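You operate a simulated robot arm through the tools that you are given. There is no shell and no other tool.

You run a simulated robot arm. Do the job below in one go: nothing can be reset, and whatever is moved stays where it is left.

JOB
End the length and tape the loose end down with a blue strip.
Fine: the long black button ends it; only then the blue plug back in its holder; one strip, laid with the dark grey block; block back; lever stays on HOLD. Set down upright: dark grey block.

It is judged by the outcome, as a careful person would: the job done as asked, and still so three seconds after it is handed in. It fails if anything else is knocked over, pushed out of place, dropped, spilled or broken.

ROBOT AND FRAMES
A 7-joint arm with a two-finger parallel gripper, fixed in place. Base frame: the origin is on the floor under the middle of its stand, x ahead of it, y to its left, z up. Readings come in m, degrees, newtons and seconds.
With the tool pointing down near the work surface it reaches from about 0.44 to 0.9 m from the base axis. Its first joint turns from -17.0 to 126.0 degrees. Payload 1.57 kg.
The TCP is the grasp point between the finger pads, 0.03 m short of the fingertips. In the tool frame z runs along the fingers and y along their closing line. The gripper opens to 0.08 m. The fingers are 0.017 m wide and 0.012 m thick; the gripper's body (0.04 by 0.082 m) begins 0.08 m behind the TCP.
Orientation is told as [roll, pitch, yaw] about the base's x, y, z axes, in that order, counted from this pose: with the fingers straight down and closing along the base's y, the tool's x points along the base's -x, its y along +y and its z along -z.

CONTROLS
- The arm moves only by the tool apply_moves. Its argument "targets" is a list of rows, each an object (a shift or turn left out is 0, a gripper value left out holds the last) with "translation": the shift along the tool's x, y, z in m, a list of three; "angular": the turn, a rotation vector about the tool's x, y, z in degrees, a list of three; "hand": the opening in per cent of the stroke, from 0 (shut) to 100 (fully open). In form: [{"translation": [dx, dy, dz], "angular": [ax, ay, az], "hand": hand}, ...]. A call has 1 to 20 rows; each row is the pose to reach, as a shift and turn from the pose commanded when the call began, along the tool's axes at that moment. Each row takes 0.2 s and may step no farther than 0.05 m and 8.6 degrees from the row before; otherwise, or with a gripper value out of range, the whole call is refused. A pose out of reach is approached as far as the arm can. The call stops where the force on the tool passes 40 N (or 10 N more than at its start, if that is more) or the arm is blocked; 0.2 s more then pass. The fingers move at their own pace (about 0.045 m/s each) and stop on an object; they squeeze with about 34 N. The grip force told is the motor's: it shows also when the fingers shut on nothing. Time passes only in rows, and 0.2 s behind the last, so rows that repeat a pose let the fingers close. The reply holds the time, the measured pose of the TCP, the force on the tool along the base axes, the opening and the grip force, in the units named above and with some noise, with the torque about the TCP (base axes, N m) and any sound that the robot's microphone picked up.
- Cameras (640 x 400 px; columns grow to the right, rows downward): "scene" is fixed at [0.0495, -0.502, 1.4346]; the picture's right is [0.13, -0.99, 0.00], its down [-0.79, -0.10, -0.60] and it looks along [0.60, 0.08, -0.80] (base axes); focal length 214 px, centre (320, 200). "wrist" rides on the gripper at [0.072, -0.007, -0.122] in the tool frame; the picture's right is [0.09, 1.00, 0.00], its down [-0.84, 0.08, -0.54] and it looks along [-0.54, 0.05, 0.84] (tool axes); focal length 238 px, centre (320, 200). There is no depth. A picture from a camera that has moved, and an enlarged one, comes with that camera's place and axes in the base frame and with its lens. The place of the scene camera against the robot may be out by one fixed shift of up to 0.012 m in any direction.
- snapshot(camera): a new picture of that camera. No time passes.
- slide_trunk(by): slides the trunk up (or, below 0, down) by that many m; the arm rides with it, the base frame stays. It gives what a move gives, with no picture.
- enlarge(camera, box): a new picture of the part [left, top, right, bottom] of that camera's present view, enlarged. No time passes.
- finish_job(): hands the job in; it is judged then, once.

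Nothing tells you positions but the pictures and the camera data. Unless the task says otherwise, let go and move clear before handing in.

The tools are called after "Call:" by a JSON object that holds its "fn" and its "kwargs". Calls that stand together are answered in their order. apply_moves: Moves the arm, as the interface text tells. Its arguments: {"type":"object","properties":{"targets":{"type":"array","items":{"type":"object","properties":{"translation":{"type":"array","items":{"type":"number"}},"angular":{"type":"array","items":{"type":"number"}},"hand":{"type":"number"}}}}},"required":["targets"]} The other tools are called the same way: slide_trunk (by) moves the trunk up or down; snapshot (camera) takes a picture; enlarge (camera, box) takes an enlarged picture of a part of a camera's view; finish_job () hands the job in.

At the start:

```text
t: 0.0
tcp_pos: [0.5124, -0.0256, 1.255]
tcp_rot: [0.0, 0.0, 0.0]
force: [-0.2, 0.2, -0.2]
torque: [-0.02, 0.01, 0.01]
width: 0.0801
finger_force: 0.1
trunk travel left (down, up): [-0.65, 0.14]
```

scene: 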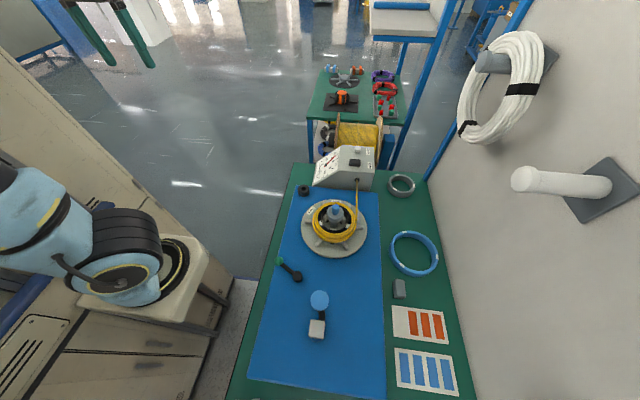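
wrist: 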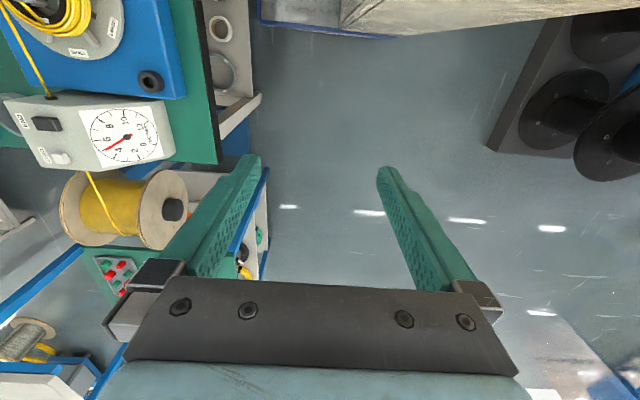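

I see a bench with a cable-measuring machine, a coil on a winder, a blue ball-topped item, blocks and strip cards. I'll look closer before moving anything.

Call:
{"fn": "enlarge", "kwargs": {"camera": "scene", "box": [280, 130, 440, 230]}}

Call:
{"fn": "enlarge", "kwargs": {"camera": "scene", "box": [240, 200, 400, 300]}}

Call:
{"fn": "enlarge", "kwargs": {"camera": "scene", "box": [280, 270, 472, 390]}}

Call:
{"fn": "enlarge", "kwargs": {"camera": "wrist", "box": [0, 0, 240, 150]}}

```text
4.00 times, centred on (360, 180) of scene
camera zoom: at [0.0495, -0.502, 1.4346], right [0.13, -0.99, 0.0], down [-0.79, -0.1, -0.6], along [0.6, 0.08, -0.8], focal length 858 px, centre (160, 280)
```

zoom: 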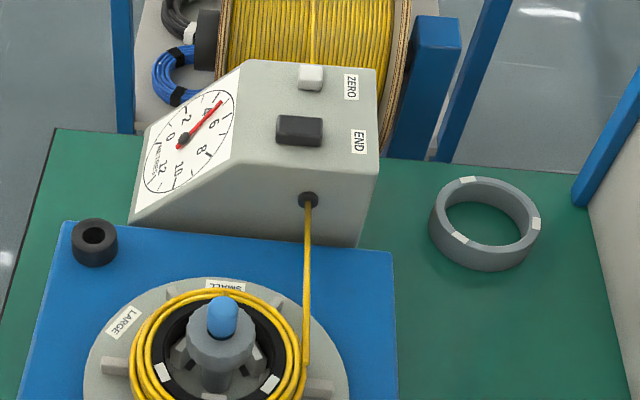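

```text
4.00 times, centred on (320, 250) of scene
camera zoom: at [0.0495, -0.502, 1.4346], right [0.13, -0.99, 0.0], down [-0.79, -0.1, -0.6], along [0.6, 0.08, -0.8], focal length 858 px, centre (320, 0)
```

zoom: 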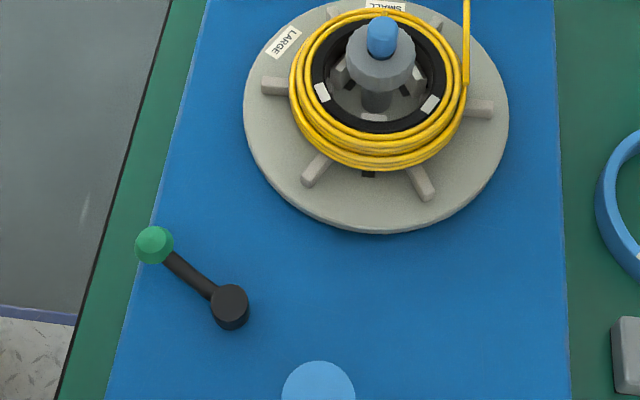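

```text
3.33 times, centred on (376, 330) of scene
camera zoom: at [0.0495, -0.502, 1.4346], right [0.13, -0.99, 0.0], down [-0.79, -0.1, -0.6], along [0.6, 0.08, -0.8], focal length 715 px, centre (133, -233)
```

zoom: 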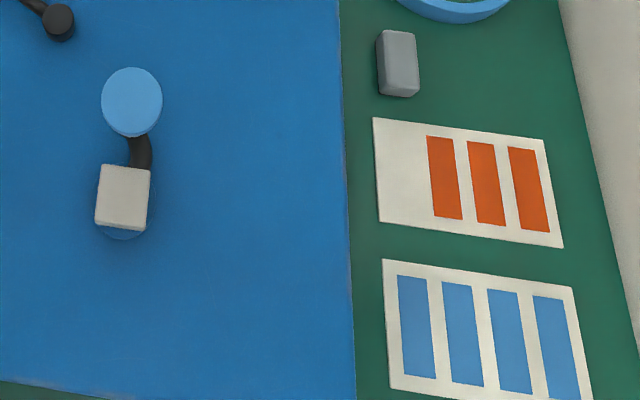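

```text
2.67 times, centred on (120, 75) of wrist
camera zoom: at [0.4403, -0.0315, 1.3776], right [-0.09, 1.0, 0.0], down [0.84, 0.08, 0.54], along [0.54, 0.05, -0.84], focal length 636 px, centre (853, 533)
```

zoom: 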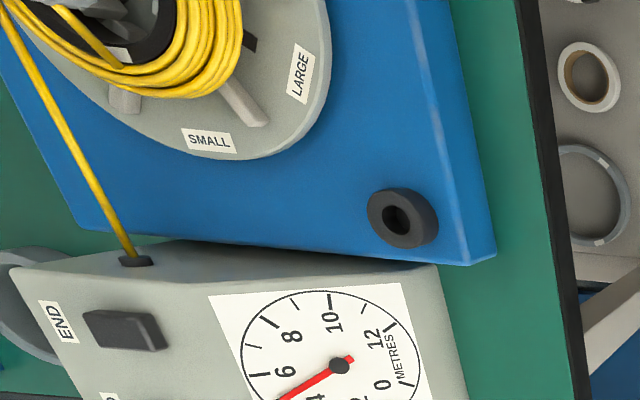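

The bench lies to the robot's right (x about -0.05 to 0.7, y about -0.3 to -0.85, top near z 0.8). I'll move the wrist camera over it to measure things, staying high.

Call:
{"fn": "apply_moves", "kwargs": {"targets": [{"translation": [0.018, -0.042, 0]}, {"translation": [0.036, -0.084, 0]}, {"translation": [0.054, -0.126, 0]}, {"translation": [0.072, -0.168, 0]}, {"translation": [0.09, -0.21, 0]}, {"translation": [0.108, -0.252, 0]}, {"translation": [0.126, -0.294, 0]}, {"translation": [0.144, -0.336, 0]}, {"translation": [0.16, -0.375, 0]}]}}

Call:
{"fn": "snapshot", "kwargs": {"camera": "wrist"}}

Call:
{"fn": "snapshot", "kwargs": {"camera": "scene"}}

```text
t: 2.0
tcp_pos: [0.3512, -0.4017, 1.2545]
tcp_rot: [0.1, 0.0, 0.1]
force: [0.6, 0.6, -0.6]
torque: [-0.02, 0.0, 0.0]
width: 0.0798
finger_force: 0.1
trunk travel left (down, up): [-0.65, 0.14]
```

```text
taken
camera wrist: at [0.2806, -0.4073, 1.376], right [-0.09, 1.0, 0.0], down [0.84, 0.08, 0.54], along [0.54, 0.05, -0.84], focal length 238 px, centre (320, 200)
```

wrist: 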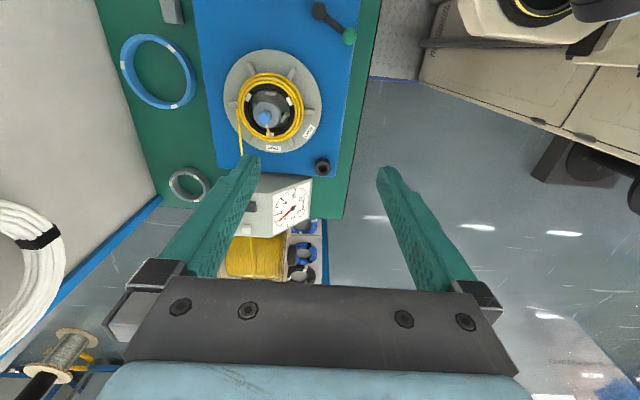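

```text
taken
```

scene: 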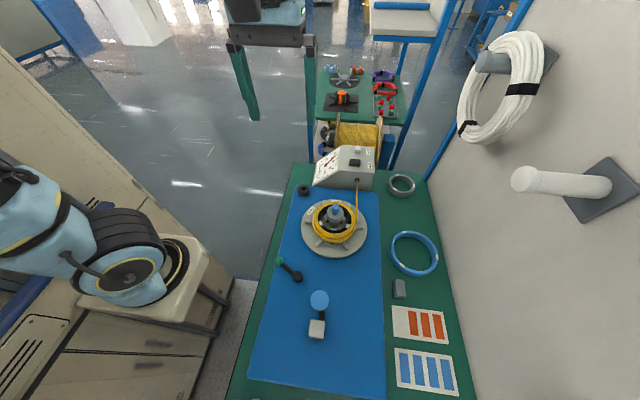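

I'll zoom in on each object from this vantage point to triangulate positions and read labels.

Call:
{"fn": "enlarge", "kwargs": {"camera": "wrist", "box": [200, 40, 360, 140]}}

Call:
{"fn": "enlarge", "kwargs": {"camera": "wrist", "box": [220, 140, 380, 240]}}

Call:
{"fn": "enlarge", "kwargs": {"camera": "wrist", "box": [280, 0, 376, 60]}}

Call:
{"fn": "enlarge", "kwargs": {"camera": "scene", "box": [264, 250, 360, 310]}}

Call:
{"fn": "enlarge", "kwargs": {"camera": "scene", "box": [280, 280, 376, 340]}}

```text
4.00 times, centred on (280, 90) of wrist
camera zoom: at [0.2806, -0.4073, 1.376], right [-0.09, 1.0, 0.0], down [0.84, 0.08, 0.54], along [0.54, 0.05, -0.84], focal length 953 px, centre (480, 640)
```

zoom: 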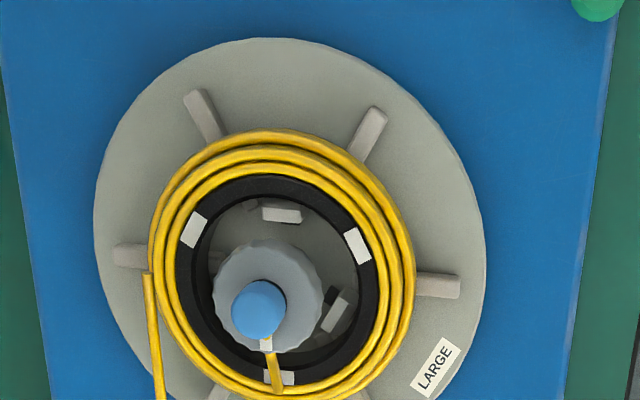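

```text
4.00 times, centred on (300, 190) of wrist
camera zoom: at [0.2806, -0.4073, 1.376], right [-0.09, 1.0, 0.0], down [0.84, 0.08, 0.54], along [0.54, 0.05, -0.84], focal length 953 px, centre (400, 240)
```

zoom: 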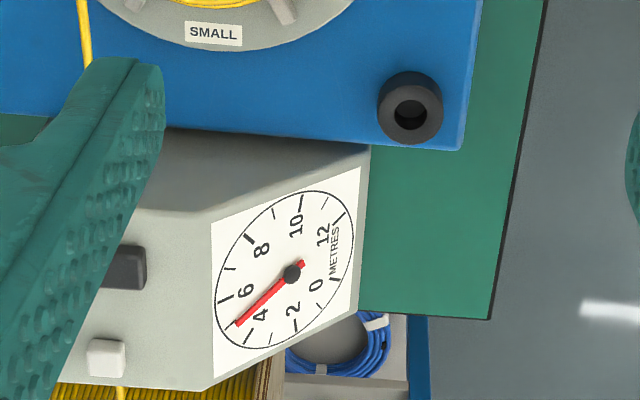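

```text
6.67 times, centred on (328, 30) of wrist
camera zoom: at [0.2806, -0.4073, 1.376], right [-0.09, 1.0, 0.0], down [0.84, 0.08, 0.54], along [0.54, 0.05, -0.84], focal length 1589 px, centre (267, 1333)
```

zoom: 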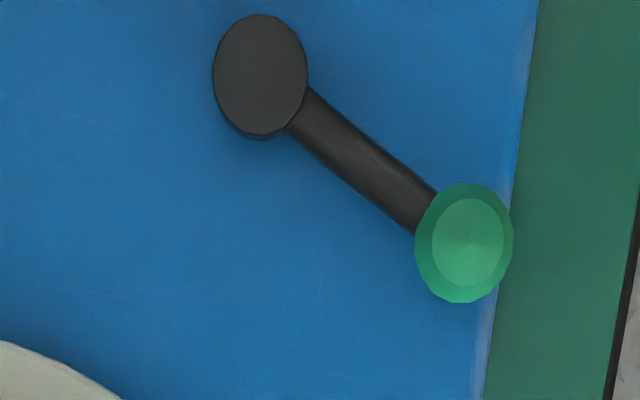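

```text
6.67 times, centred on (312, 280) of scene
camera zoom: at [0.0495, -0.502, 1.4346], right [0.13, -0.99, 0.0], down [-0.79, -0.1, -0.6], along [0.6, 0.08, -0.8], focal length 1430 px, centre (373, -333)
```

zoom: 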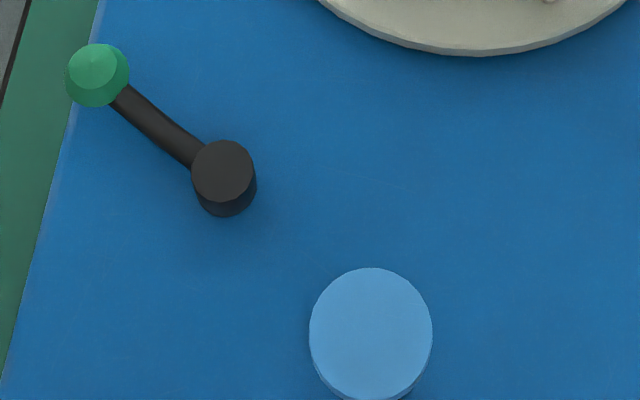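

```text
6.67 times, centred on (328, 310) of scene
camera zoom: at [0.0495, -0.502, 1.4346], right [0.13, -0.99, 0.0], down [-0.79, -0.1, -0.6], along [0.6, 0.08, -0.8], focal length 1430 px, centre (267, -533)
```

zoom: 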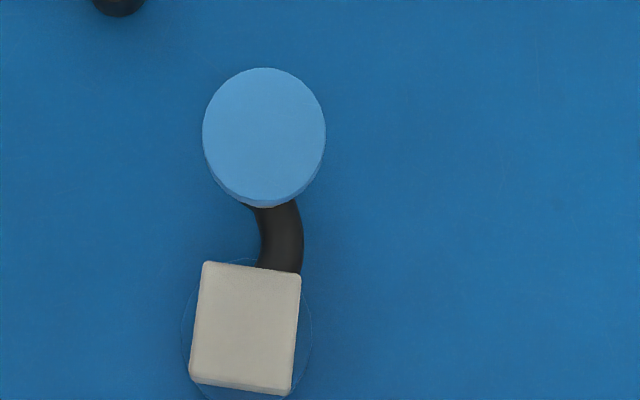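

Next I'll look at the near part of the bench (levers, blocks, strip cards), still from high up.

Call:
{"fn": "apply_moves", "kwargs": {"targets": [{"translation": [0.04, -0.02, 0.006]}, {"translation": [0.08, -0.04, 0.012]}, {"translation": [0.12, -0.06, 0.018]}, {"translation": [0.16, -0.08, 0.024]}, {"translation": [0.2, -0.1, 0.03]}, {"translation": [0.24, -0.12, 0.036]}, {"translation": [0.28, -0.14, 0.042]}, {"translation": [0.31, -0.15, 0.05]}]}}

Call:
{"fn": "snapshot", "kwargs": {"camera": "wrist"}}

```text
t: 3.8
tcp_pos: [0.0395, -0.551, 1.2058]
tcp_rot: [0.1, 0.0, 0.0]
force: [1.3, -0.3, 0.0]
torque: [-0.07, 0.01, 0.0]
width: 0.0799
finger_force: 0.2
trunk travel left (down, up): [-0.65, 0.14]
```

```text
taken
camera wrist: at [-0.0311, -0.5565, 1.3269], right [-0.09, 1.0, 0.0], down [0.84, 0.08, 0.54], along [0.54, 0.05, -0.84], focal length 238 px, centre (320, 200)
```

wrist: 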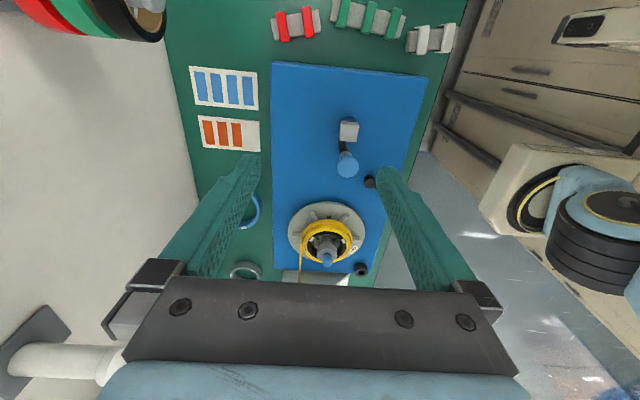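

Call:
{"fn": "enlarge", "kwargs": {"camera": "wrist", "box": [256, 100, 416, 200]}}

Call:
{"fn": "enlarge", "kwargs": {"camera": "wrist", "box": [260, 190, 388, 290]}}

Call:
{"fn": "enlarge", "kwargs": {"camera": "wrist", "box": [180, 50, 276, 160]}}

Call:
{"fn": "enlarge", "kwargs": {"camera": "wrist", "box": [256, 0, 472, 80]}}

```text
4.00 times, centred on (336, 150) of wrist
camera zoom: at [-0.0311, -0.5565, 1.3269], right [-0.09, 1.0, 0.0], down [0.84, 0.08, 0.54], along [0.54, 0.05, -0.84], focal length 953 px, centre (256, 400)
```

zoom: 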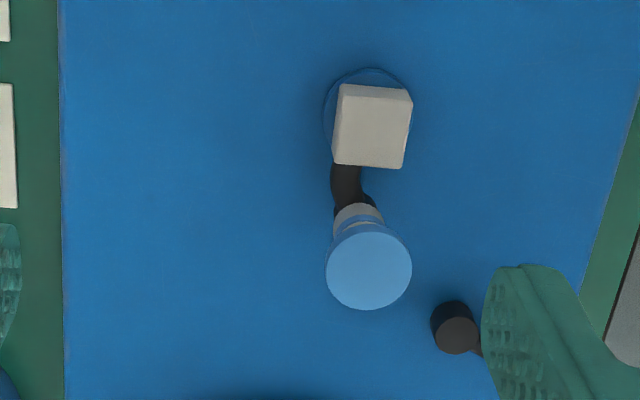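

```text
4.00 times, centred on (324, 240) of wrist
camera zoom: at [-0.0311, -0.5565, 1.3269], right [-0.09, 1.0, 0.0], down [0.84, 0.08, 0.54], along [0.54, 0.05, -0.84], focal length 953 px, centre (304, 40)
```

zoom: 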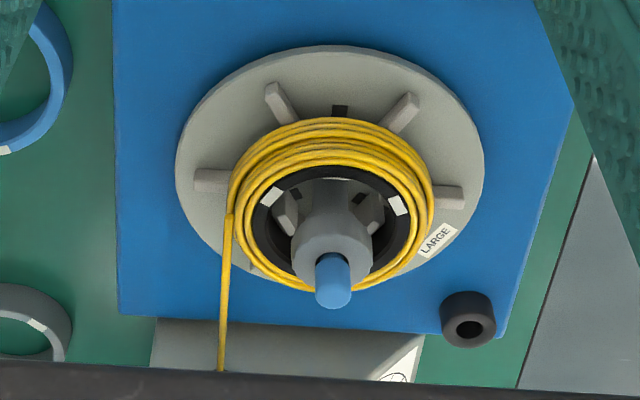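

```text
3.64 times, centred on (228, 105) of wrist
camera zoom: at [-0.0311, -0.5565, 1.3269], right [-0.09, 1.0, 0.0], down [0.84, 0.08, 0.54], along [0.54, 0.05, -0.84], focal length 867 px, centre (654, 546)
```

zoom: 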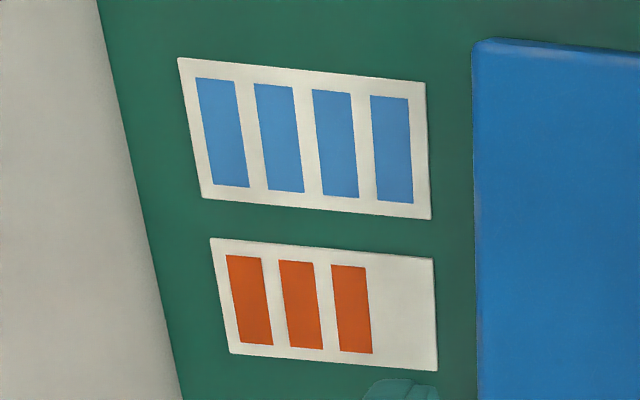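

```text
2.96 times, centred on (364, 40) of wrist
camera zoom: at [-0.0311, -0.5565, 1.3269], right [-0.09, 1.0, 0.0], down [0.84, 0.08, 0.54], along [0.54, 0.05, -0.84], focal length 706 px, centre (190, 674)
```

zoom: 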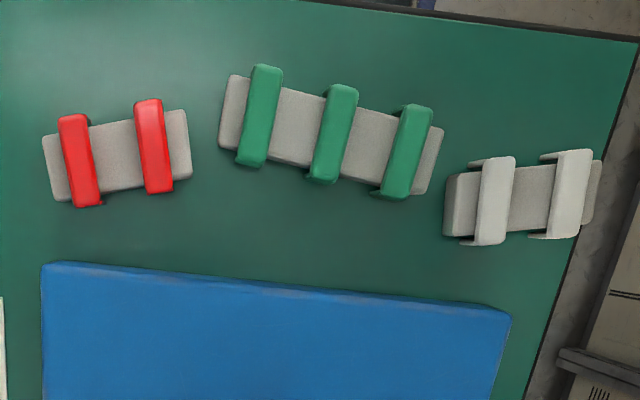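

I see the winder hub with a light-blue plug, the black ring holder at about [0.51, -0.38], END button at about [0.60, -0.53, 0.94]. I'll move above the machine for a closer view.

Call:
{"fn": "apply_moves", "kwargs": {"targets": [{"translation": [-0.046, 0.001, 0.0105]}, {"translation": [-0.092, 0.002, 0.021]}, {"translation": [-0.138, 0.003, 0.0315]}, {"translation": [-0.184, 0.004, 0.042]}, {"translation": [-0.23, 0.005, 0.0525]}, {"translation": [-0.276, 0.006, 0.063]}, {"translation": [-0.322, 0.007, 0.0735]}, {"translation": [-0.368, 0.008, 0.084]}, {"translation": [-0.414, 0.009, 0.0945]}, {"translation": [-0.46, 0.01, 0.105]}]}}

Call:
{"fn": "snapshot", "kwargs": {"camera": "wrist"}}

Call:
{"fn": "snapshot", "kwargs": {"camera": "scene"}}

```text
t: 6.0
tcp_pos: [0.4989, -0.5436, 1.1029]
tcp_rot: [0.0, 0.1, -0.1]
force: [-0.7, 0.2, -0.2]
torque: [0.0, -0.07, -0.01]
width: 0.0802
finger_force: 0.1
trunk travel left (down, up): [-0.65, 0.14]
```

```text
taken
camera wrist: at [0.4278, -0.5495, 1.2247], right [-0.09, 1.0, 0.0], down [0.84, 0.08, 0.54], along [0.54, 0.05, -0.84], focal length 238 px, centre (320, 200)
```

wrist: 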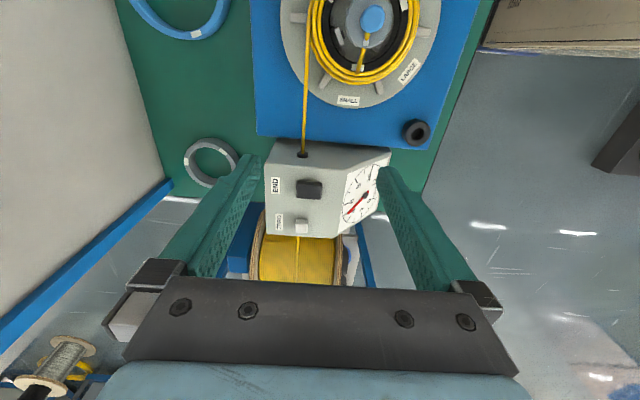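

```text
taken
```

scene: 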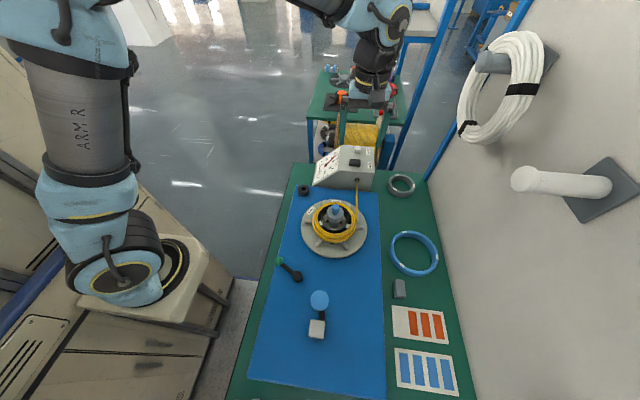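

Call:
{"fn": "enlarge", "kwargs": {"camera": "wrist", "box": [250, 130, 394, 240]}}

Call:
{"fn": "enlarge", "kwargs": {"camera": "wrist", "box": [270, 0, 462, 150]}}

Call:
{"fn": "enlarge", "kwargs": {"camera": "scene", "box": [288, 180, 384, 260]}}

```text
3.64 times, centred on (322, 185) of wrist
camera zoom: at [0.4278, -0.5495, 1.2247], right [-0.09, 1.0, 0.0], down [0.84, 0.08, 0.54], along [0.54, 0.05, -0.84], focal length 867 px, centre (313, 254)
```

zoom: 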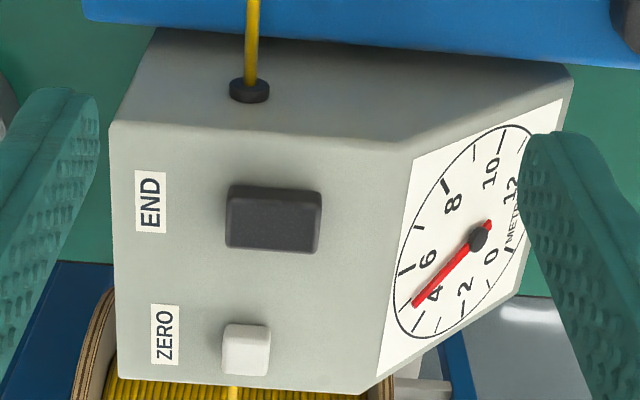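

```text
2.67 times, centred on (366, 75) of wrist
camera zoom: at [0.4278, -0.5495, 1.2247], right [-0.09, 1.0, 0.0], down [0.84, 0.08, 0.54], along [0.54, 0.05, -0.84], focal length 636 px, centre (197, 533)
```

zoom: 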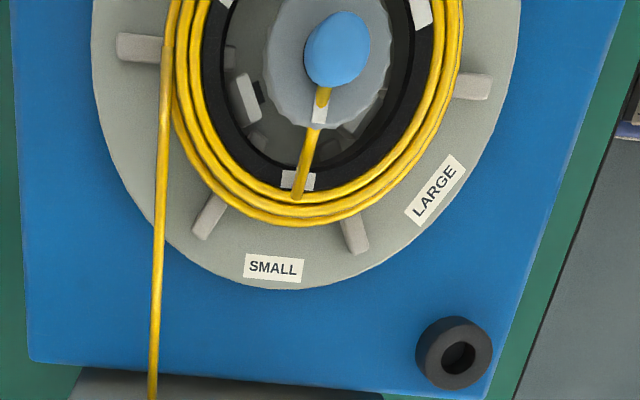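

```text
5.00 times, centred on (336, 220) of scene
camera zoom: at [0.0495, -0.502, 1.4346], right [0.13, -0.99, 0.0], down [-0.79, -0.1, -0.6], along [0.6, 0.08, -0.8], focal length 1072 px, centre (240, 100)
```

zoom: 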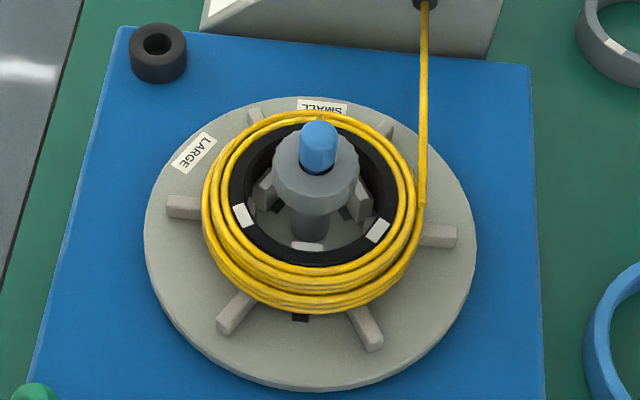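

END button sits at about [0.593, -0.549, 0.945] on the machine's flat top. I'll close the fingers and go to a point just above it.

Call:
{"fn": "apply_moves", "kwargs": {"targets": [{"translation": [-0.045, -0.003, 0.0], "hand": 0}, {"translation": [-0.09, -0.006, 0.0], "hand": 0}, {"translation": [-0.094, -0.006, 0.03], "hand": 0}, {"translation": [-0.094, -0.006, 0.06], "hand": 0}, {"translation": [-0.094, -0.006, 0.09], "hand": 0}, {"translation": [-0.094, -0.006, 0.09], "hand": 0}]}}

Call:
{"fn": "snapshot", "kwargs": {"camera": "wrist"}}

Call:
{"fn": "enlarge", "kwargs": {"camera": "scene", "box": [300, 110, 420, 200]}}

```text
t: 7.4
tcp_pos: [0.5953, -0.5455, 1.011]
tcp_rot: [0.0, 0.0, 0.0]
force: [0.3, 0.0, 0.1]
torque: [-0.04, -0.02, 0.0]
width: 0.0001
finger_force: 20.9
trunk travel left (down, up): [-0.65, 0.14]
```

```text
taken
camera wrist: at [0.5231, -0.5518, 1.1321], right [-0.09, 1.0, 0.0], down [0.84, 0.08, 0.54], along [0.54, 0.05, -0.84], focal length 238 px, centre (320, 200)
```

wrist: 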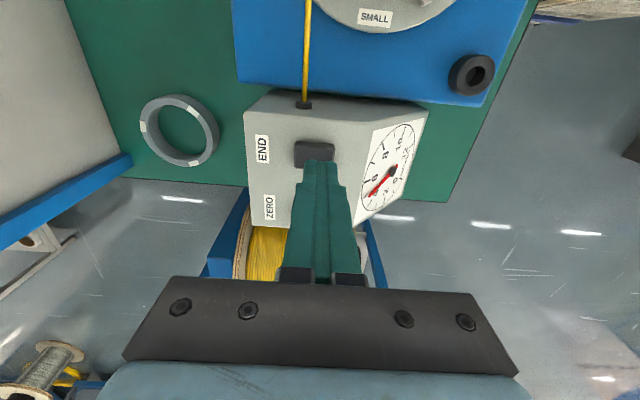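

```text
4.44 times, centred on (360, 155) of scene
camera zoom: at [0.0495, -0.502, 1.4346], right [0.13, -0.99, 0.0], down [-0.79, -0.1, -0.6], along [0.6, 0.08, -0.8], focal length 953 px, centre (142, 400)
```

zoom: 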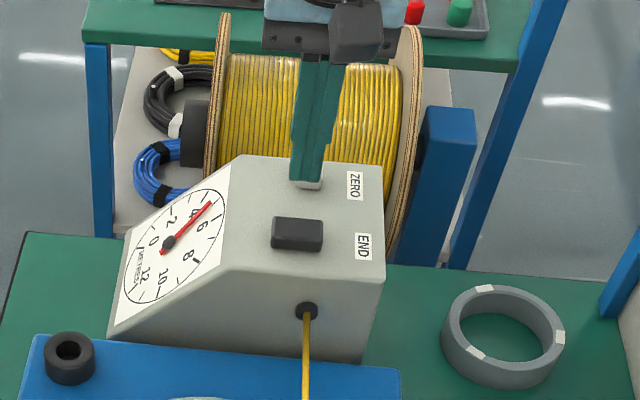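

Call:
{"fn": "enlarge", "kwargs": {"camera": "wrist", "box": [264, 110, 376, 180]}}

```text
5.71 times, centred on (320, 145) of wrist
camera zoom: at [0.5231, -0.5518, 1.1321], right [-0.09, 1.0, 0.0], down [0.84, 0.08, 0.54], along [0.54, 0.05, -0.84], focal length 1362 px, centre (320, 514)
```

zoom: 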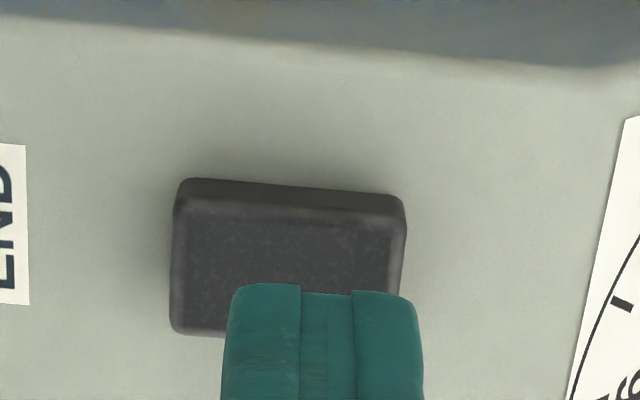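

I need a better depth estimate of the button; I'll shift back 8 cm in x at the same height for parallax.

Call:
{"fn": "apply_moves", "kwargs": {"targets": [{"translation": [0.04, 0, 0]}, {"translation": [0.08, 0, 0]}, {"translation": [0.12, 0, 0]}, {"translation": [0.12, 0, 0]}]}}

Call:
{"fn": "enlarge", "kwargs": {"camera": "wrist", "box": [224, 130, 416, 250]}}

Call:
{"fn": "snapshot", "kwargs": {"camera": "wrist"}}

```text
t: 8.4
tcp_pos: [0.4762, -0.5485, 1.0139]
tcp_rot: [0.0, 0.0, 0.1]
force: [0.0, -0.4, 0.8]
torque: [-0.01, 0.01, -0.02]
width: 0.0002
finger_force: 21.3
trunk travel left (down, up): [-0.65, 0.14]
```

```text
3.33 times, centred on (320, 190) of wrist
camera zoom: at [0.4038, -0.5543, 1.1338], right [-0.09, 1.0, 0.0], down [0.84, 0.08, 0.54], along [0.54, 0.05, -0.84], focal length 794 px, centre (320, 233)
```

zoom: 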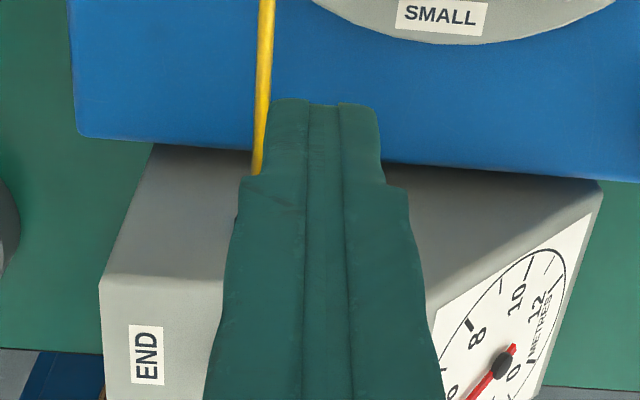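

```text
taken
camera wrist: at [0.4038, -0.5543, 1.1338], right [-0.09, 1.0, 0.0], down [0.84, 0.08, 0.54], along [0.54, 0.05, -0.84], focal length 238 px, centre (320, 200)
```

wrist: 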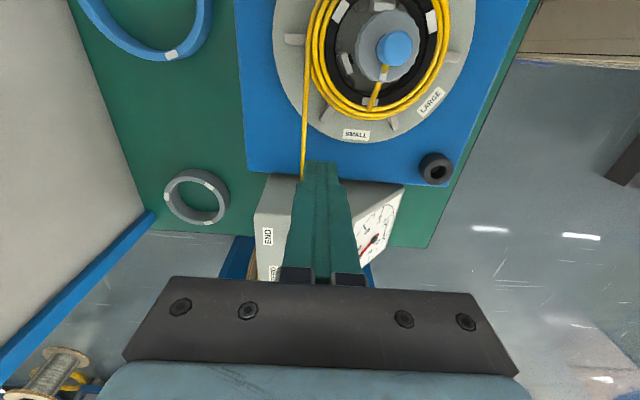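

Parallax puts the machine top at z≈0.902 and the button at about [0.615, -0.549, 0.914]. I'll go above it and stop 1.5 cm short for a check.

Call:
{"fn": "apply_moves", "kwargs": {"targets": [{"translation": [-0.046, 0, 0]}, {"translation": [-0.092, 0, 0]}, {"translation": [-0.138, 0, 0]}, {"translation": [-0.138, -0.001, 0.025]}, {"translation": [-0.138, -0.001, 0.05]}, {"translation": [-0.138, -0.001, 0.05]}]}}

Call:
{"fn": "enlarge", "kwargs": {"camera": "wrist", "box": [264, 110, 376, 180]}}

Call:
{"fn": "enlarge", "kwargs": {"camera": "scene", "box": [312, 120, 408, 180]}}

```text
t: 9.8
tcp_pos: [0.6146, -0.5477, 0.9627]
tcp_rot: [0.1, -0.1, 0.0]
force: [0.3, 0.9, -0.3]
torque: [-0.02, 0.03, 0.0]
width: 0.0
finger_force: 22.0
trunk travel left (down, up): [-0.65, 0.14]
```

```text
5.71 times, centred on (320, 145) of wrist
camera zoom: at [0.5428, -0.5536, 1.0847], right [-0.09, 1.0, 0.0], down [0.84, 0.08, 0.54], along [0.54, 0.05, -0.84], focal length 1362 px, centre (320, 514)
```

zoom: 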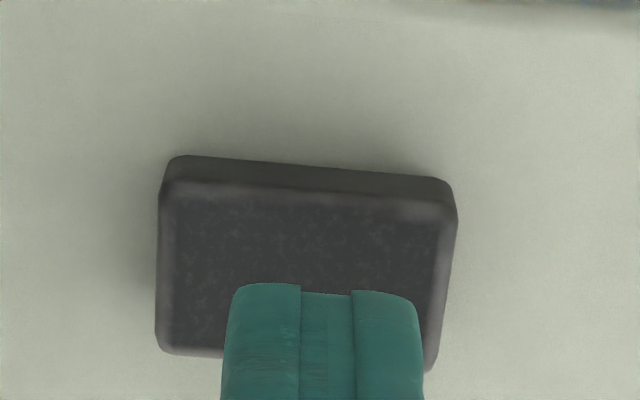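

```text
6.67 times, centred on (360, 150) of scene
camera zoom: at [0.0495, -0.502, 1.4346], right [0.13, -0.99, 0.0], down [-0.79, -0.1, -0.6], along [0.6, 0.08, -0.8], focal length 1430 px, centre (53, 533)
```

zoom: 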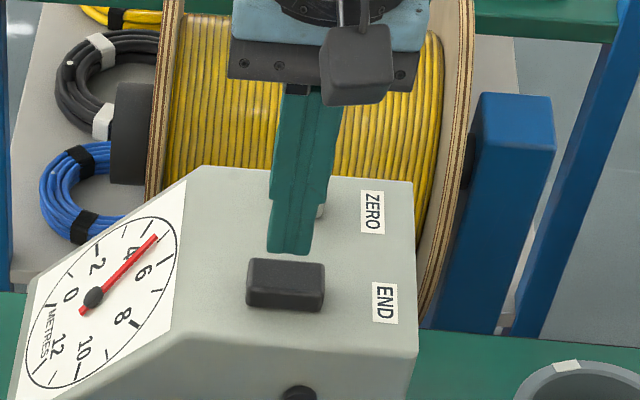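

Aligned over the button. I'll press down slowly.

Call:
{"fn": "apply_moves", "kwargs": {"targets": [{"translation": [0, -0.001, 0.006]}, {"translation": [0, -0.001, 0.011]}, {"translation": [0, -0.001, 0.015]}, {"translation": [0, -0.001, 0.018]}, {"translation": [0, -0.001, 0.021]}]}}

```text
t: 11.0
tcp_pos: [0.6138, -0.55, 0.9406]
tcp_rot: [0.0, 0.0, 0.0]
force: [-0.8, 1.1, 1.7]
torque: [0.02, 0.04, -0.02]
width: 0.0
finger_force: 22.2
trunk travel left (down, up): [-0.65, 0.14]
heard: click
```

A click was heard. I'll check what changed before going on.

Call:
{"fn": "enlarge", "kwargs": {"camera": "scene", "box": [288, 130, 416, 260]}}

Call:
{"fn": "enlarge", "kwargs": {"camera": "wrist", "box": [264, 110, 376, 180]}}

```text
3.08 times, centred on (352, 195) of scene
camera zoom: at [0.0495, -0.502, 1.4346], right [0.13, -0.99, 0.0], down [-0.79, -0.1, -0.6], along [0.6, 0.08, -0.8], focal length 660 px, centre (222, 215)
```

zoom: 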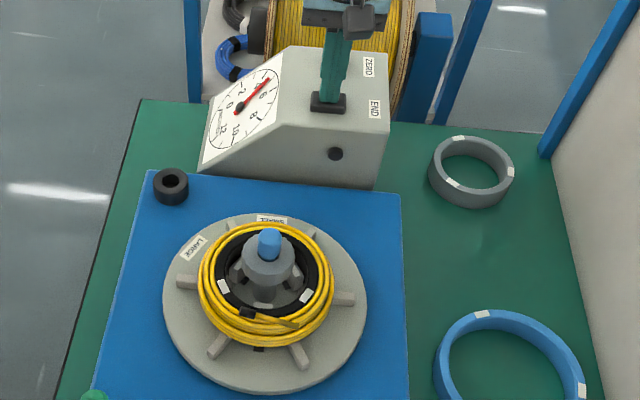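

```text
5.71 times, centred on (320, 145) of wrist
camera zoom: at [0.5428, -0.5552, 1.0618], right [-0.09, 1.0, 0.0], down [0.84, 0.08, 0.54], along [0.54, 0.05, -0.84], focal length 1362 px, centre (320, 514)
```

zoom: 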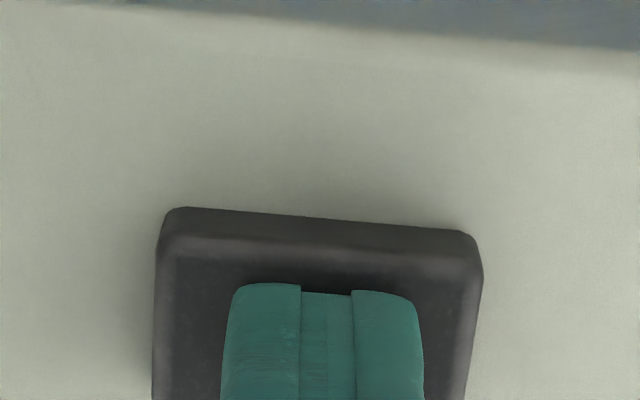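

The cable has been cut and its tail is now on the coil. I'll lift off, and look at the coil from above.

Call:
{"fn": "apply_moves", "kwargs": {"targets": [{"translation": [0, 0, -0.04]}, {"translation": [0, 0, -0.08]}, {"translation": [0, 0, -0.12]}, {"translation": [0, 0, -0.16]}, {"translation": [0.04, 0.01, -0.16], "hand": 100}, {"translation": [0.085, 0.02, -0.16], "hand": 100}, {"translation": [0.13, 0.03, -0.16], "hand": 100}, {"translation": [0.175, 0.04, -0.16], "hand": 100}, {"translation": [0.22, 0.05, -0.16], "hand": 100}, {"translation": [0.25, 0.05, -0.16], "hand": 100}]}}

Call:
{"fn": "snapshot", "kwargs": {"camera": "wrist"}}

Call:
{"fn": "enlarge", "kwargs": {"camera": "wrist", "box": [240, 70, 400, 190]}}

Call:
{"fn": "enlarge", "kwargs": {"camera": "scene", "box": [304, 190, 384, 260]}}

```text
t: 13.2
tcp_pos: [0.3619, -0.4973, 1.1002]
tcp_rot: [0.0, 0.0, 0.0]
force: [0.4, -0.5, -0.5]
torque: [-0.01, 0.04, 0.02]
width: 0.0798
finger_force: 0.1
trunk travel left (down, up): [-0.65, 0.14]
```

```text
taken
camera wrist: at [0.2905, -0.5028, 1.2204], right [-0.09, 1.0, 0.0], down [0.84, 0.08, 0.54], along [0.54, 0.05, -0.84], focal length 238 px, centre (320, 200)
```

wrist: 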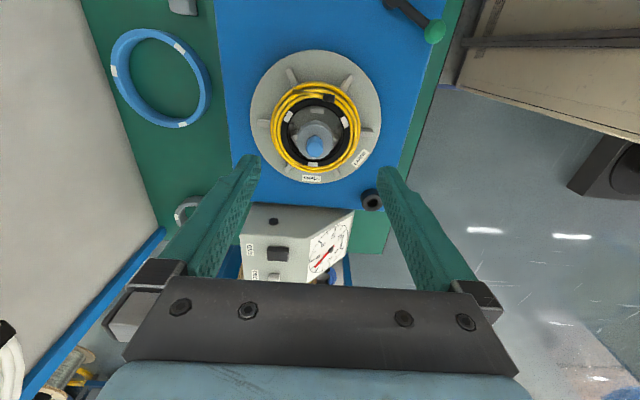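

```text
3.33 times, centred on (320, 130) of wrist
camera zoom: at [0.2905, -0.5028, 1.2204], right [-0.09, 1.0, 0.0], down [0.84, 0.08, 0.54], along [0.54, 0.05, -0.84], focal length 794 px, centre (320, 433)
```

zoom: 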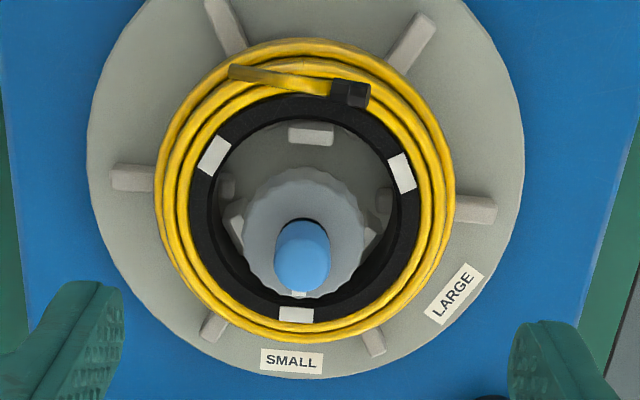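

```text
5.71 times, centred on (344, 225) of scene
camera zoom: at [0.0495, -0.502, 1.4346], right [0.13, -0.99, 0.0], down [-0.79, -0.1, -0.6], along [0.6, 0.08, -0.8], focal length 1226 px, centre (183, 57)
```

zoom: 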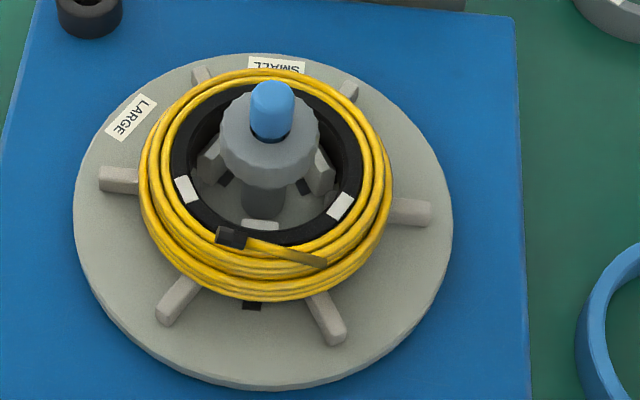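

The tail lies over the top of the coil on its near (-x) side by a black piece on the former. Before touching the plug I'll look at the levers and the beige block to be sure which thing is which.

Call:
{"fn": "apply_moves", "kwargs": {"targets": [{"translation": [0.046, 0.005, 0.004]}, {"translation": [0.092, 0.01, 0.008]}, {"translation": [0.138, 0.015, 0.012]}, {"translation": [0.184, 0.02, 0.016]}, {"translation": [0.232, 0.027, 0.02]}, {"translation": [0.232, 0.027, 0.02]}]}}

Call:
{"fn": "snapshot", "kwargs": {"camera": "wrist"}}

Call:
{"fn": "enlarge", "kwargs": {"camera": "wrist", "box": [256, 80, 416, 180]}}

Call:
{"fn": "enlarge", "kwargs": {"camera": "wrist", "box": [240, 160, 400, 260]}}

```text
t: 14.6
tcp_pos: [0.1309, -0.4702, 1.079]
tcp_rot: [0.1, 0.0, 0.0]
force: [0.8, 0.1, -0.2]
torque: [0.04, 0.03, 0.0]
width: 0.0799
finger_force: 0.1
trunk travel left (down, up): [-0.65, 0.14]
```

```text
taken
camera wrist: at [0.0593, -0.4769, 1.2009], right [-0.09, 1.0, 0.0], down [0.84, 0.08, 0.54], along [0.54, 0.05, -0.84], focal length 238 px, centre (320, 200)
```

wrist: 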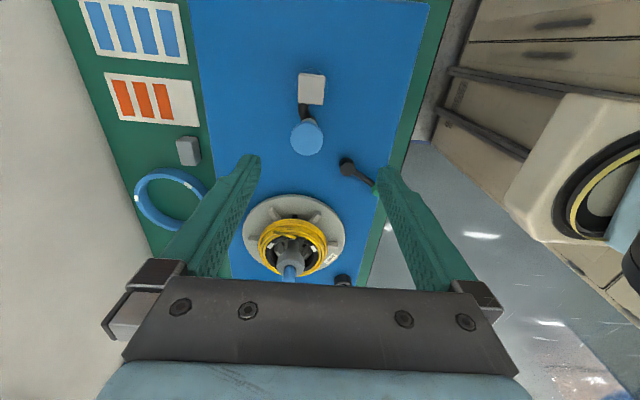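

```text
4.00 times, centred on (336, 130) of wrist
camera zoom: at [0.0593, -0.4769, 1.2009], right [-0.09, 1.0, 0.0], down [0.84, 0.08, 0.54], along [0.54, 0.05, -0.84], focal length 953 px, centre (256, 480)
```

zoom: 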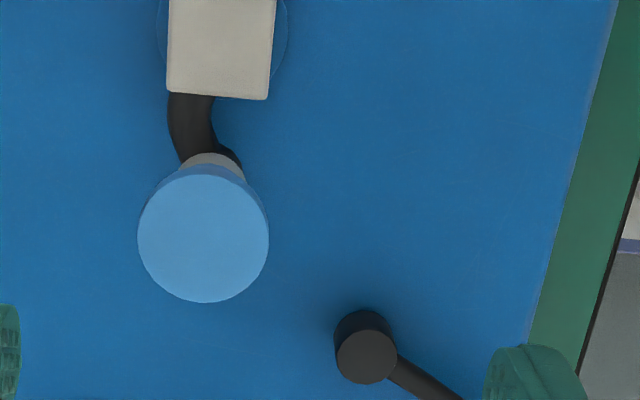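

```text
4.00 times, centred on (320, 210) of wrist
camera zoom: at [0.0593, -0.4769, 1.2009], right [-0.09, 1.0, 0.0], down [0.84, 0.08, 0.54], along [0.54, 0.05, -0.84], focal length 953 px, centre (320, 160)
```

zoom: 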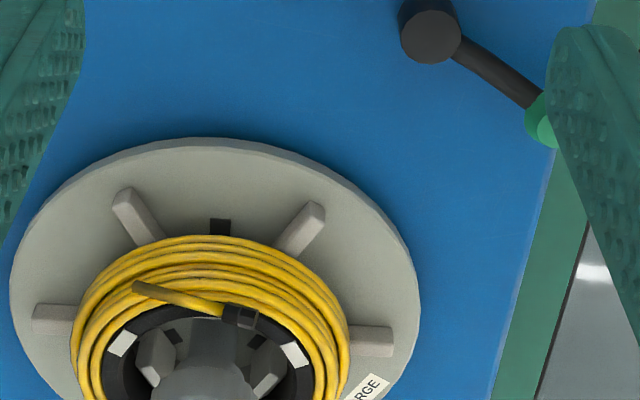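

There are two lever-like things (green knob; a blue disc on a curved black arm). I'll tilt the wrist camera for a low side view to tell them apart and to see the hub plug's shape.

Call:
{"fn": "apply_moves", "kwargs": {"targets": [{"translation": [0.0, 0, 0], "angular": [0, -8, 0]}, {"translation": [0.02, 0, 0.0], "angular": [0, -16, 0]}, {"translation": [0.05, 0, 0.0], "angular": [0, -24, 0]}, {"translation": [0.08, 0, 0.0], "angular": [0, -30, 0]}, {"translation": [0.08, 0, 0.0], "angular": [0, -30, 0]}]}}

Call:
{"fn": "snapshot", "kwargs": {"camera": "wrist"}}

```text
t: 15.8
tcp_pos: [0.0504, -0.471, 1.0805]
tcp_rot: [-0.1, -30.1, 0.1]
force: [-0.1, 0.1, 1.0]
torque: [0.03, -0.03, -0.02]
width: 0.0802
finger_force: 0.2
trunk travel left (down, up): [-0.65, 0.14]
```

```text
taken
camera wrist: at [-0.0731, -0.4769, 1.1507], right [-0.08, 1.0, -0.05], down [0.45, 0.08, 0.89], along [0.89, 0.05, -0.46], focal length 238 px, centre (320, 200)
```

wrist: 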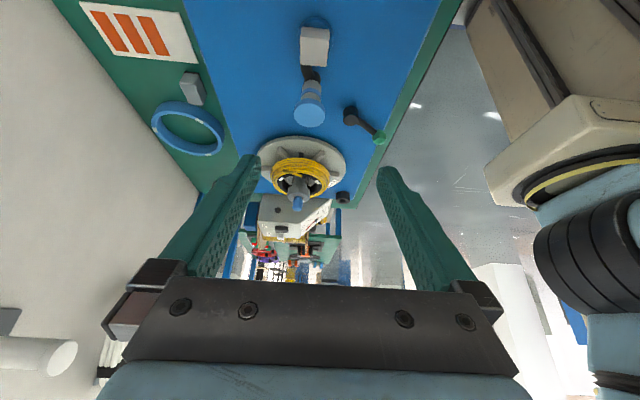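

Call:
{"fn": "enlarge", "kwargs": {"camera": "wrist", "box": [272, 20, 400, 145]}}

Call:
{"fn": "enlarge", "kwargs": {"camera": "wrist", "box": [250, 130, 378, 250]}}

Call:
{"fn": "enlarge", "kwargs": {"camera": "wrist", "box": [270, 140, 334, 220]}}

```text
3.20 times, centred on (336, 82) of wrist
camera zoom: at [-0.0731, -0.4769, 1.1507], right [-0.08, 1.0, -0.05], down [0.45, 0.08, 0.89], along [0.89, 0.05, -0.46], focal length 763 px, centre (269, 576)
```

zoom: 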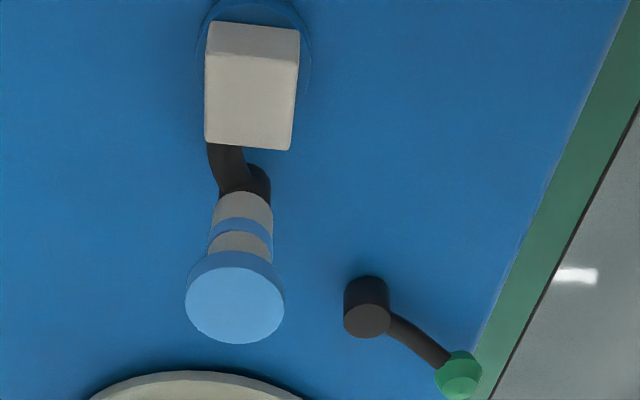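

```text
3.33 times, centred on (314, 190) of wrist
camera zoom: at [-0.0731, -0.4769, 1.1507], right [-0.08, 1.0, -0.05], down [0.45, 0.08, 0.89], along [0.89, 0.05, -0.46], focal length 794 px, centre (340, 233)
```

zoom: 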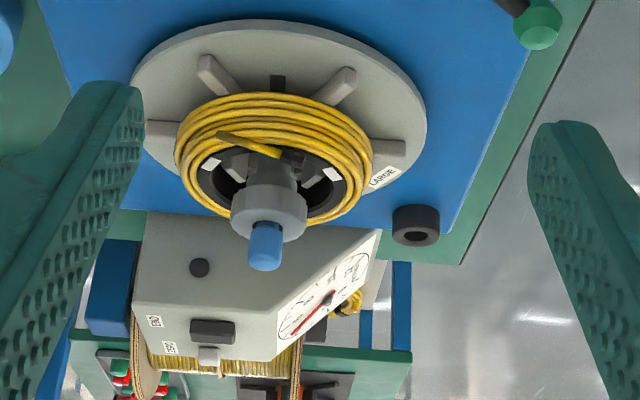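

```text
5.00 times, centred on (302, 180) of wrist
camera zoom: at [-0.0731, -0.4769, 1.1507], right [-0.08, 1.0, -0.05], down [0.45, 0.08, 0.89], along [0.89, 0.05, -0.46], focal length 1192 px, centre (410, 300)
```

zoom: 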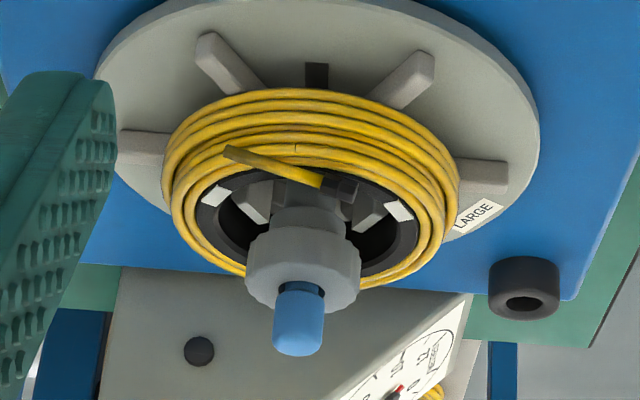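

The plug is the light-blue pin in the winder hub, the black ring its holder, and the blue-disc thing a crank; the green-knob lever I'll leave alone. I'll straighten the tool and go above the hub.

Call:
{"fn": "apply_moves", "kwargs": {"targets": [{"angular": [0, 8, 0]}, {"angular": [0, 16, 0]}, {"angular": [0, 24, 0]}, {"angular": [0, 30, 0]}, {"angular": [0, 30, 0]}]}}

Call:
{"fn": "apply_moves", "kwargs": {"targets": [{"translation": [-0.05, -0.004, 0]}, {"translation": [-0.1, -0.008, 0]}, {"translation": [-0.15, -0.012, 0]}, {"translation": [-0.2, -0.016, 0]}, {"translation": [-0.25, -0.02, 0]}, {"translation": [-0.3, -0.024, 0]}, {"translation": [-0.348, -0.028, 0]}, {"translation": [-0.348, -0.028, 0.04]}, {"translation": [-0.348, -0.028, 0.06]}, {"translation": [-0.348, -0.028, 0.06]}]}}

Call:
{"fn": "snapshot", "kwargs": {"camera": "wrist"}}

Call:
{"fn": "enlarge", "kwargs": {"camera": "wrist", "box": [240, 100, 400, 200]}}

```text
t: 17.0
tcp_pos: [0.0514, -0.4709, 1.0812]
tcp_rot: [0.1, 0.1, -0.1]
force: [-0.2, -0.2, -0.2]
torque: [0.0, -0.04, 0.0]
width: 0.0799
finger_force: 0.0
trunk travel left (down, up): [-0.65, 0.14]
```

```text
refused: row 1 steps farther than a row can; nothing moved
```

```text
taken
camera wrist: at [-0.0197, -0.4771, 1.202], right [-0.09, 1.0, 0.0], down [0.84, 0.08, 0.54], along [0.54, 0.05, -0.84], focal length 238 px, centre (320, 200)
```

wrist: 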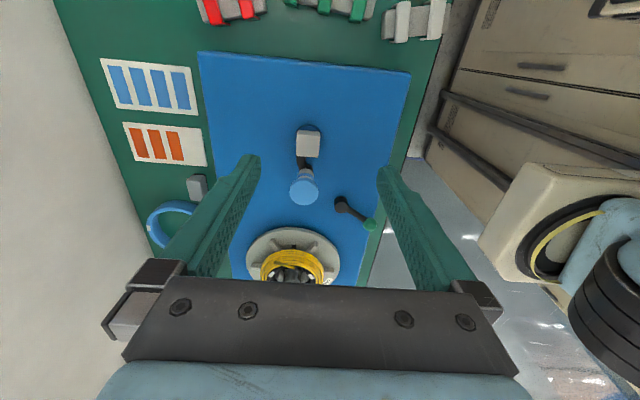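

```text
4.00 times, centred on (320, 150) of wrist
camera zoom: at [-0.0197, -0.4771, 1.202], right [-0.09, 1.0, 0.0], down [0.84, 0.08, 0.54], along [0.54, 0.05, -0.84], focal length 953 px, centre (320, 400)
```

zoom: 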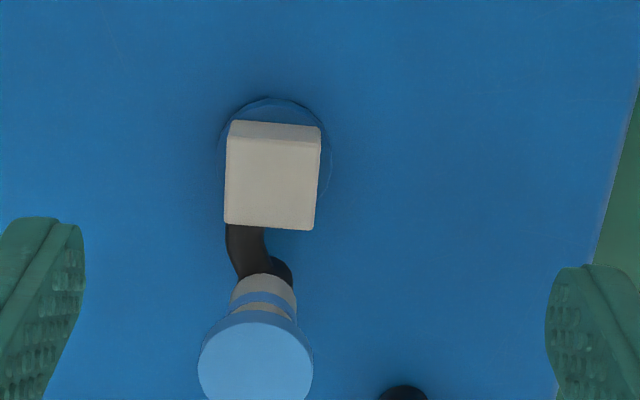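

The tool is vertical again; the move was refused for step size, so I repeat it with smaller steps.

Call:
{"fn": "apply_moves", "kwargs": {"targets": [{"translation": [-0.045, -0.004, 0]}, {"translation": [-0.09, -0.008, 0]}, {"translation": [-0.135, -0.012, 0]}, {"translation": [-0.18, -0.016, 0]}, {"translation": [-0.225, -0.02, 0]}, {"translation": [-0.27, -0.024, 0]}, {"translation": [-0.315, -0.028, 0]}, {"translation": [-0.348, -0.028, 0.02]}, {"translation": [-0.348, -0.028, 0.06]}, {"translation": [-0.348, -0.028, 0.06]}]}}

Call:
{"fn": "snapshot", "kwargs": {"camera": "wrist"}}

Call:
{"fn": "enlarge", "kwargs": {"camera": "wrist", "box": [240, 80, 400, 180]}}

```text
t: 19.2
tcp_pos: [0.4012, -0.4977, 1.0191]
tcp_rot: [0.0, 0.1, 0.0]
force: [0.7, -0.7, 0.4]
torque: [0.02, -0.05, -0.02]
width: 0.0801
finger_force: 0.1
trunk travel left (down, up): [-0.65, 0.14]
```

```text
taken
camera wrist: at [0.3304, -0.5037, 1.1407], right [-0.09, 1.0, 0.0], down [0.84, 0.08, 0.54], along [0.54, 0.05, -0.84], focal length 238 px, centre (320, 200)
```

wrist: 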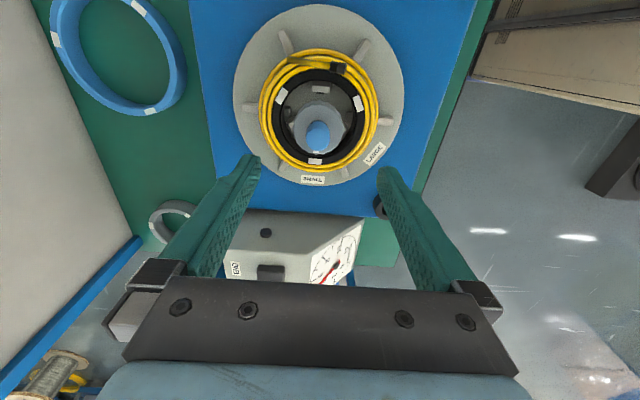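

```text
4.00 times, centred on (320, 130) of wrist
camera zoom: at [0.3304, -0.5037, 1.1407], right [-0.09, 1.0, 0.0], down [0.84, 0.08, 0.54], along [0.54, 0.05, -0.84], focal length 953 px, centre (320, 480)
```

zoom: 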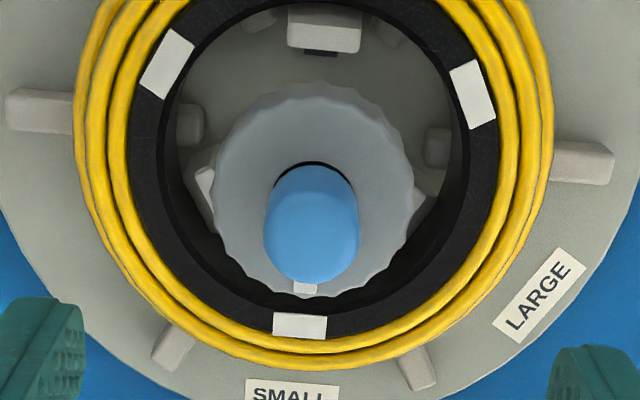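

Plug axis at about [0.403, -0.499], top near z 0.92. I'll lower the open fingers around it, stopping with tips around z 0.905 to check clearance.

Call:
{"fn": "apply_moves", "kwargs": {"targets": [{"translation": [-0.002, -0.001, 0.03]}, {"translation": [-0.002, -0.001, 0.06]}, {"translation": [-0.002, -0.001, 0.084]}, {"translation": [-0.002, -0.001, 0.084]}]}}

Call:
{"fn": "snapshot", "kwargs": {"camera": "wrist"}}

Call:
{"fn": "enlarge", "kwargs": {"camera": "scene", "box": [296, 170, 376, 240]}}

```text
t: 20.2
tcp_pos: [0.4011, -0.5009, 0.9362]
tcp_rot: [0.0, 0.0, 0.0]
force: [-0.3, 0.5, -0.5]
torque: [0.01, -0.02, 0.02]
width: 0.0804
finger_force: 0.0
trunk travel left (down, up): [-0.65, 0.14]
```

```text
taken
camera wrist: at [0.3296, -0.5067, 1.0575], right [-0.09, 1.0, 0.0], down [0.84, 0.08, 0.54], along [0.54, 0.05, -0.84], focal length 238 px, centre (320, 200)
```

wrist: 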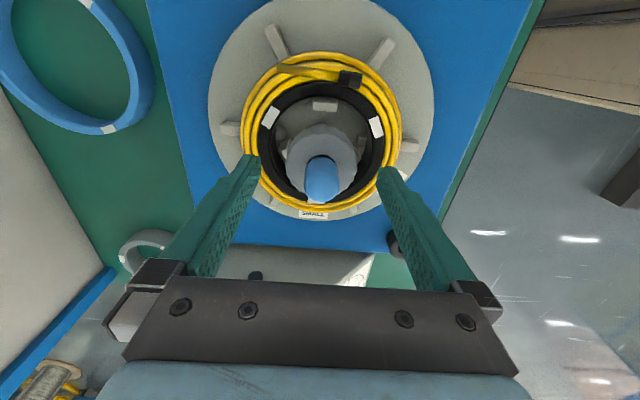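

```text
5.71 times, centred on (336, 205) of scene
camera zoom: at [0.0495, -0.502, 1.4346], right [0.13, -0.99, 0.0], down [-0.79, -0.1, -0.6], along [0.6, 0.08, -0.8], focal length 1226 px, centre (229, 171)
```

zoom: 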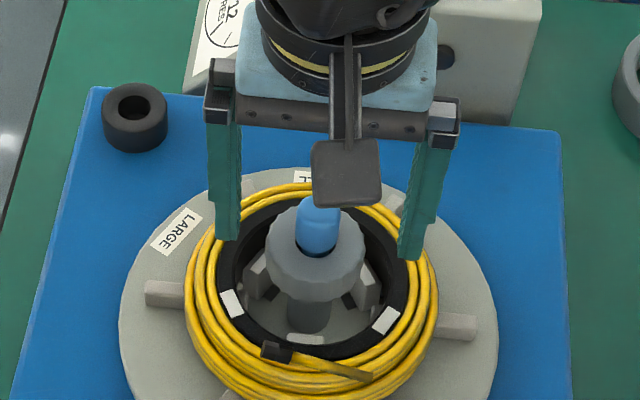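

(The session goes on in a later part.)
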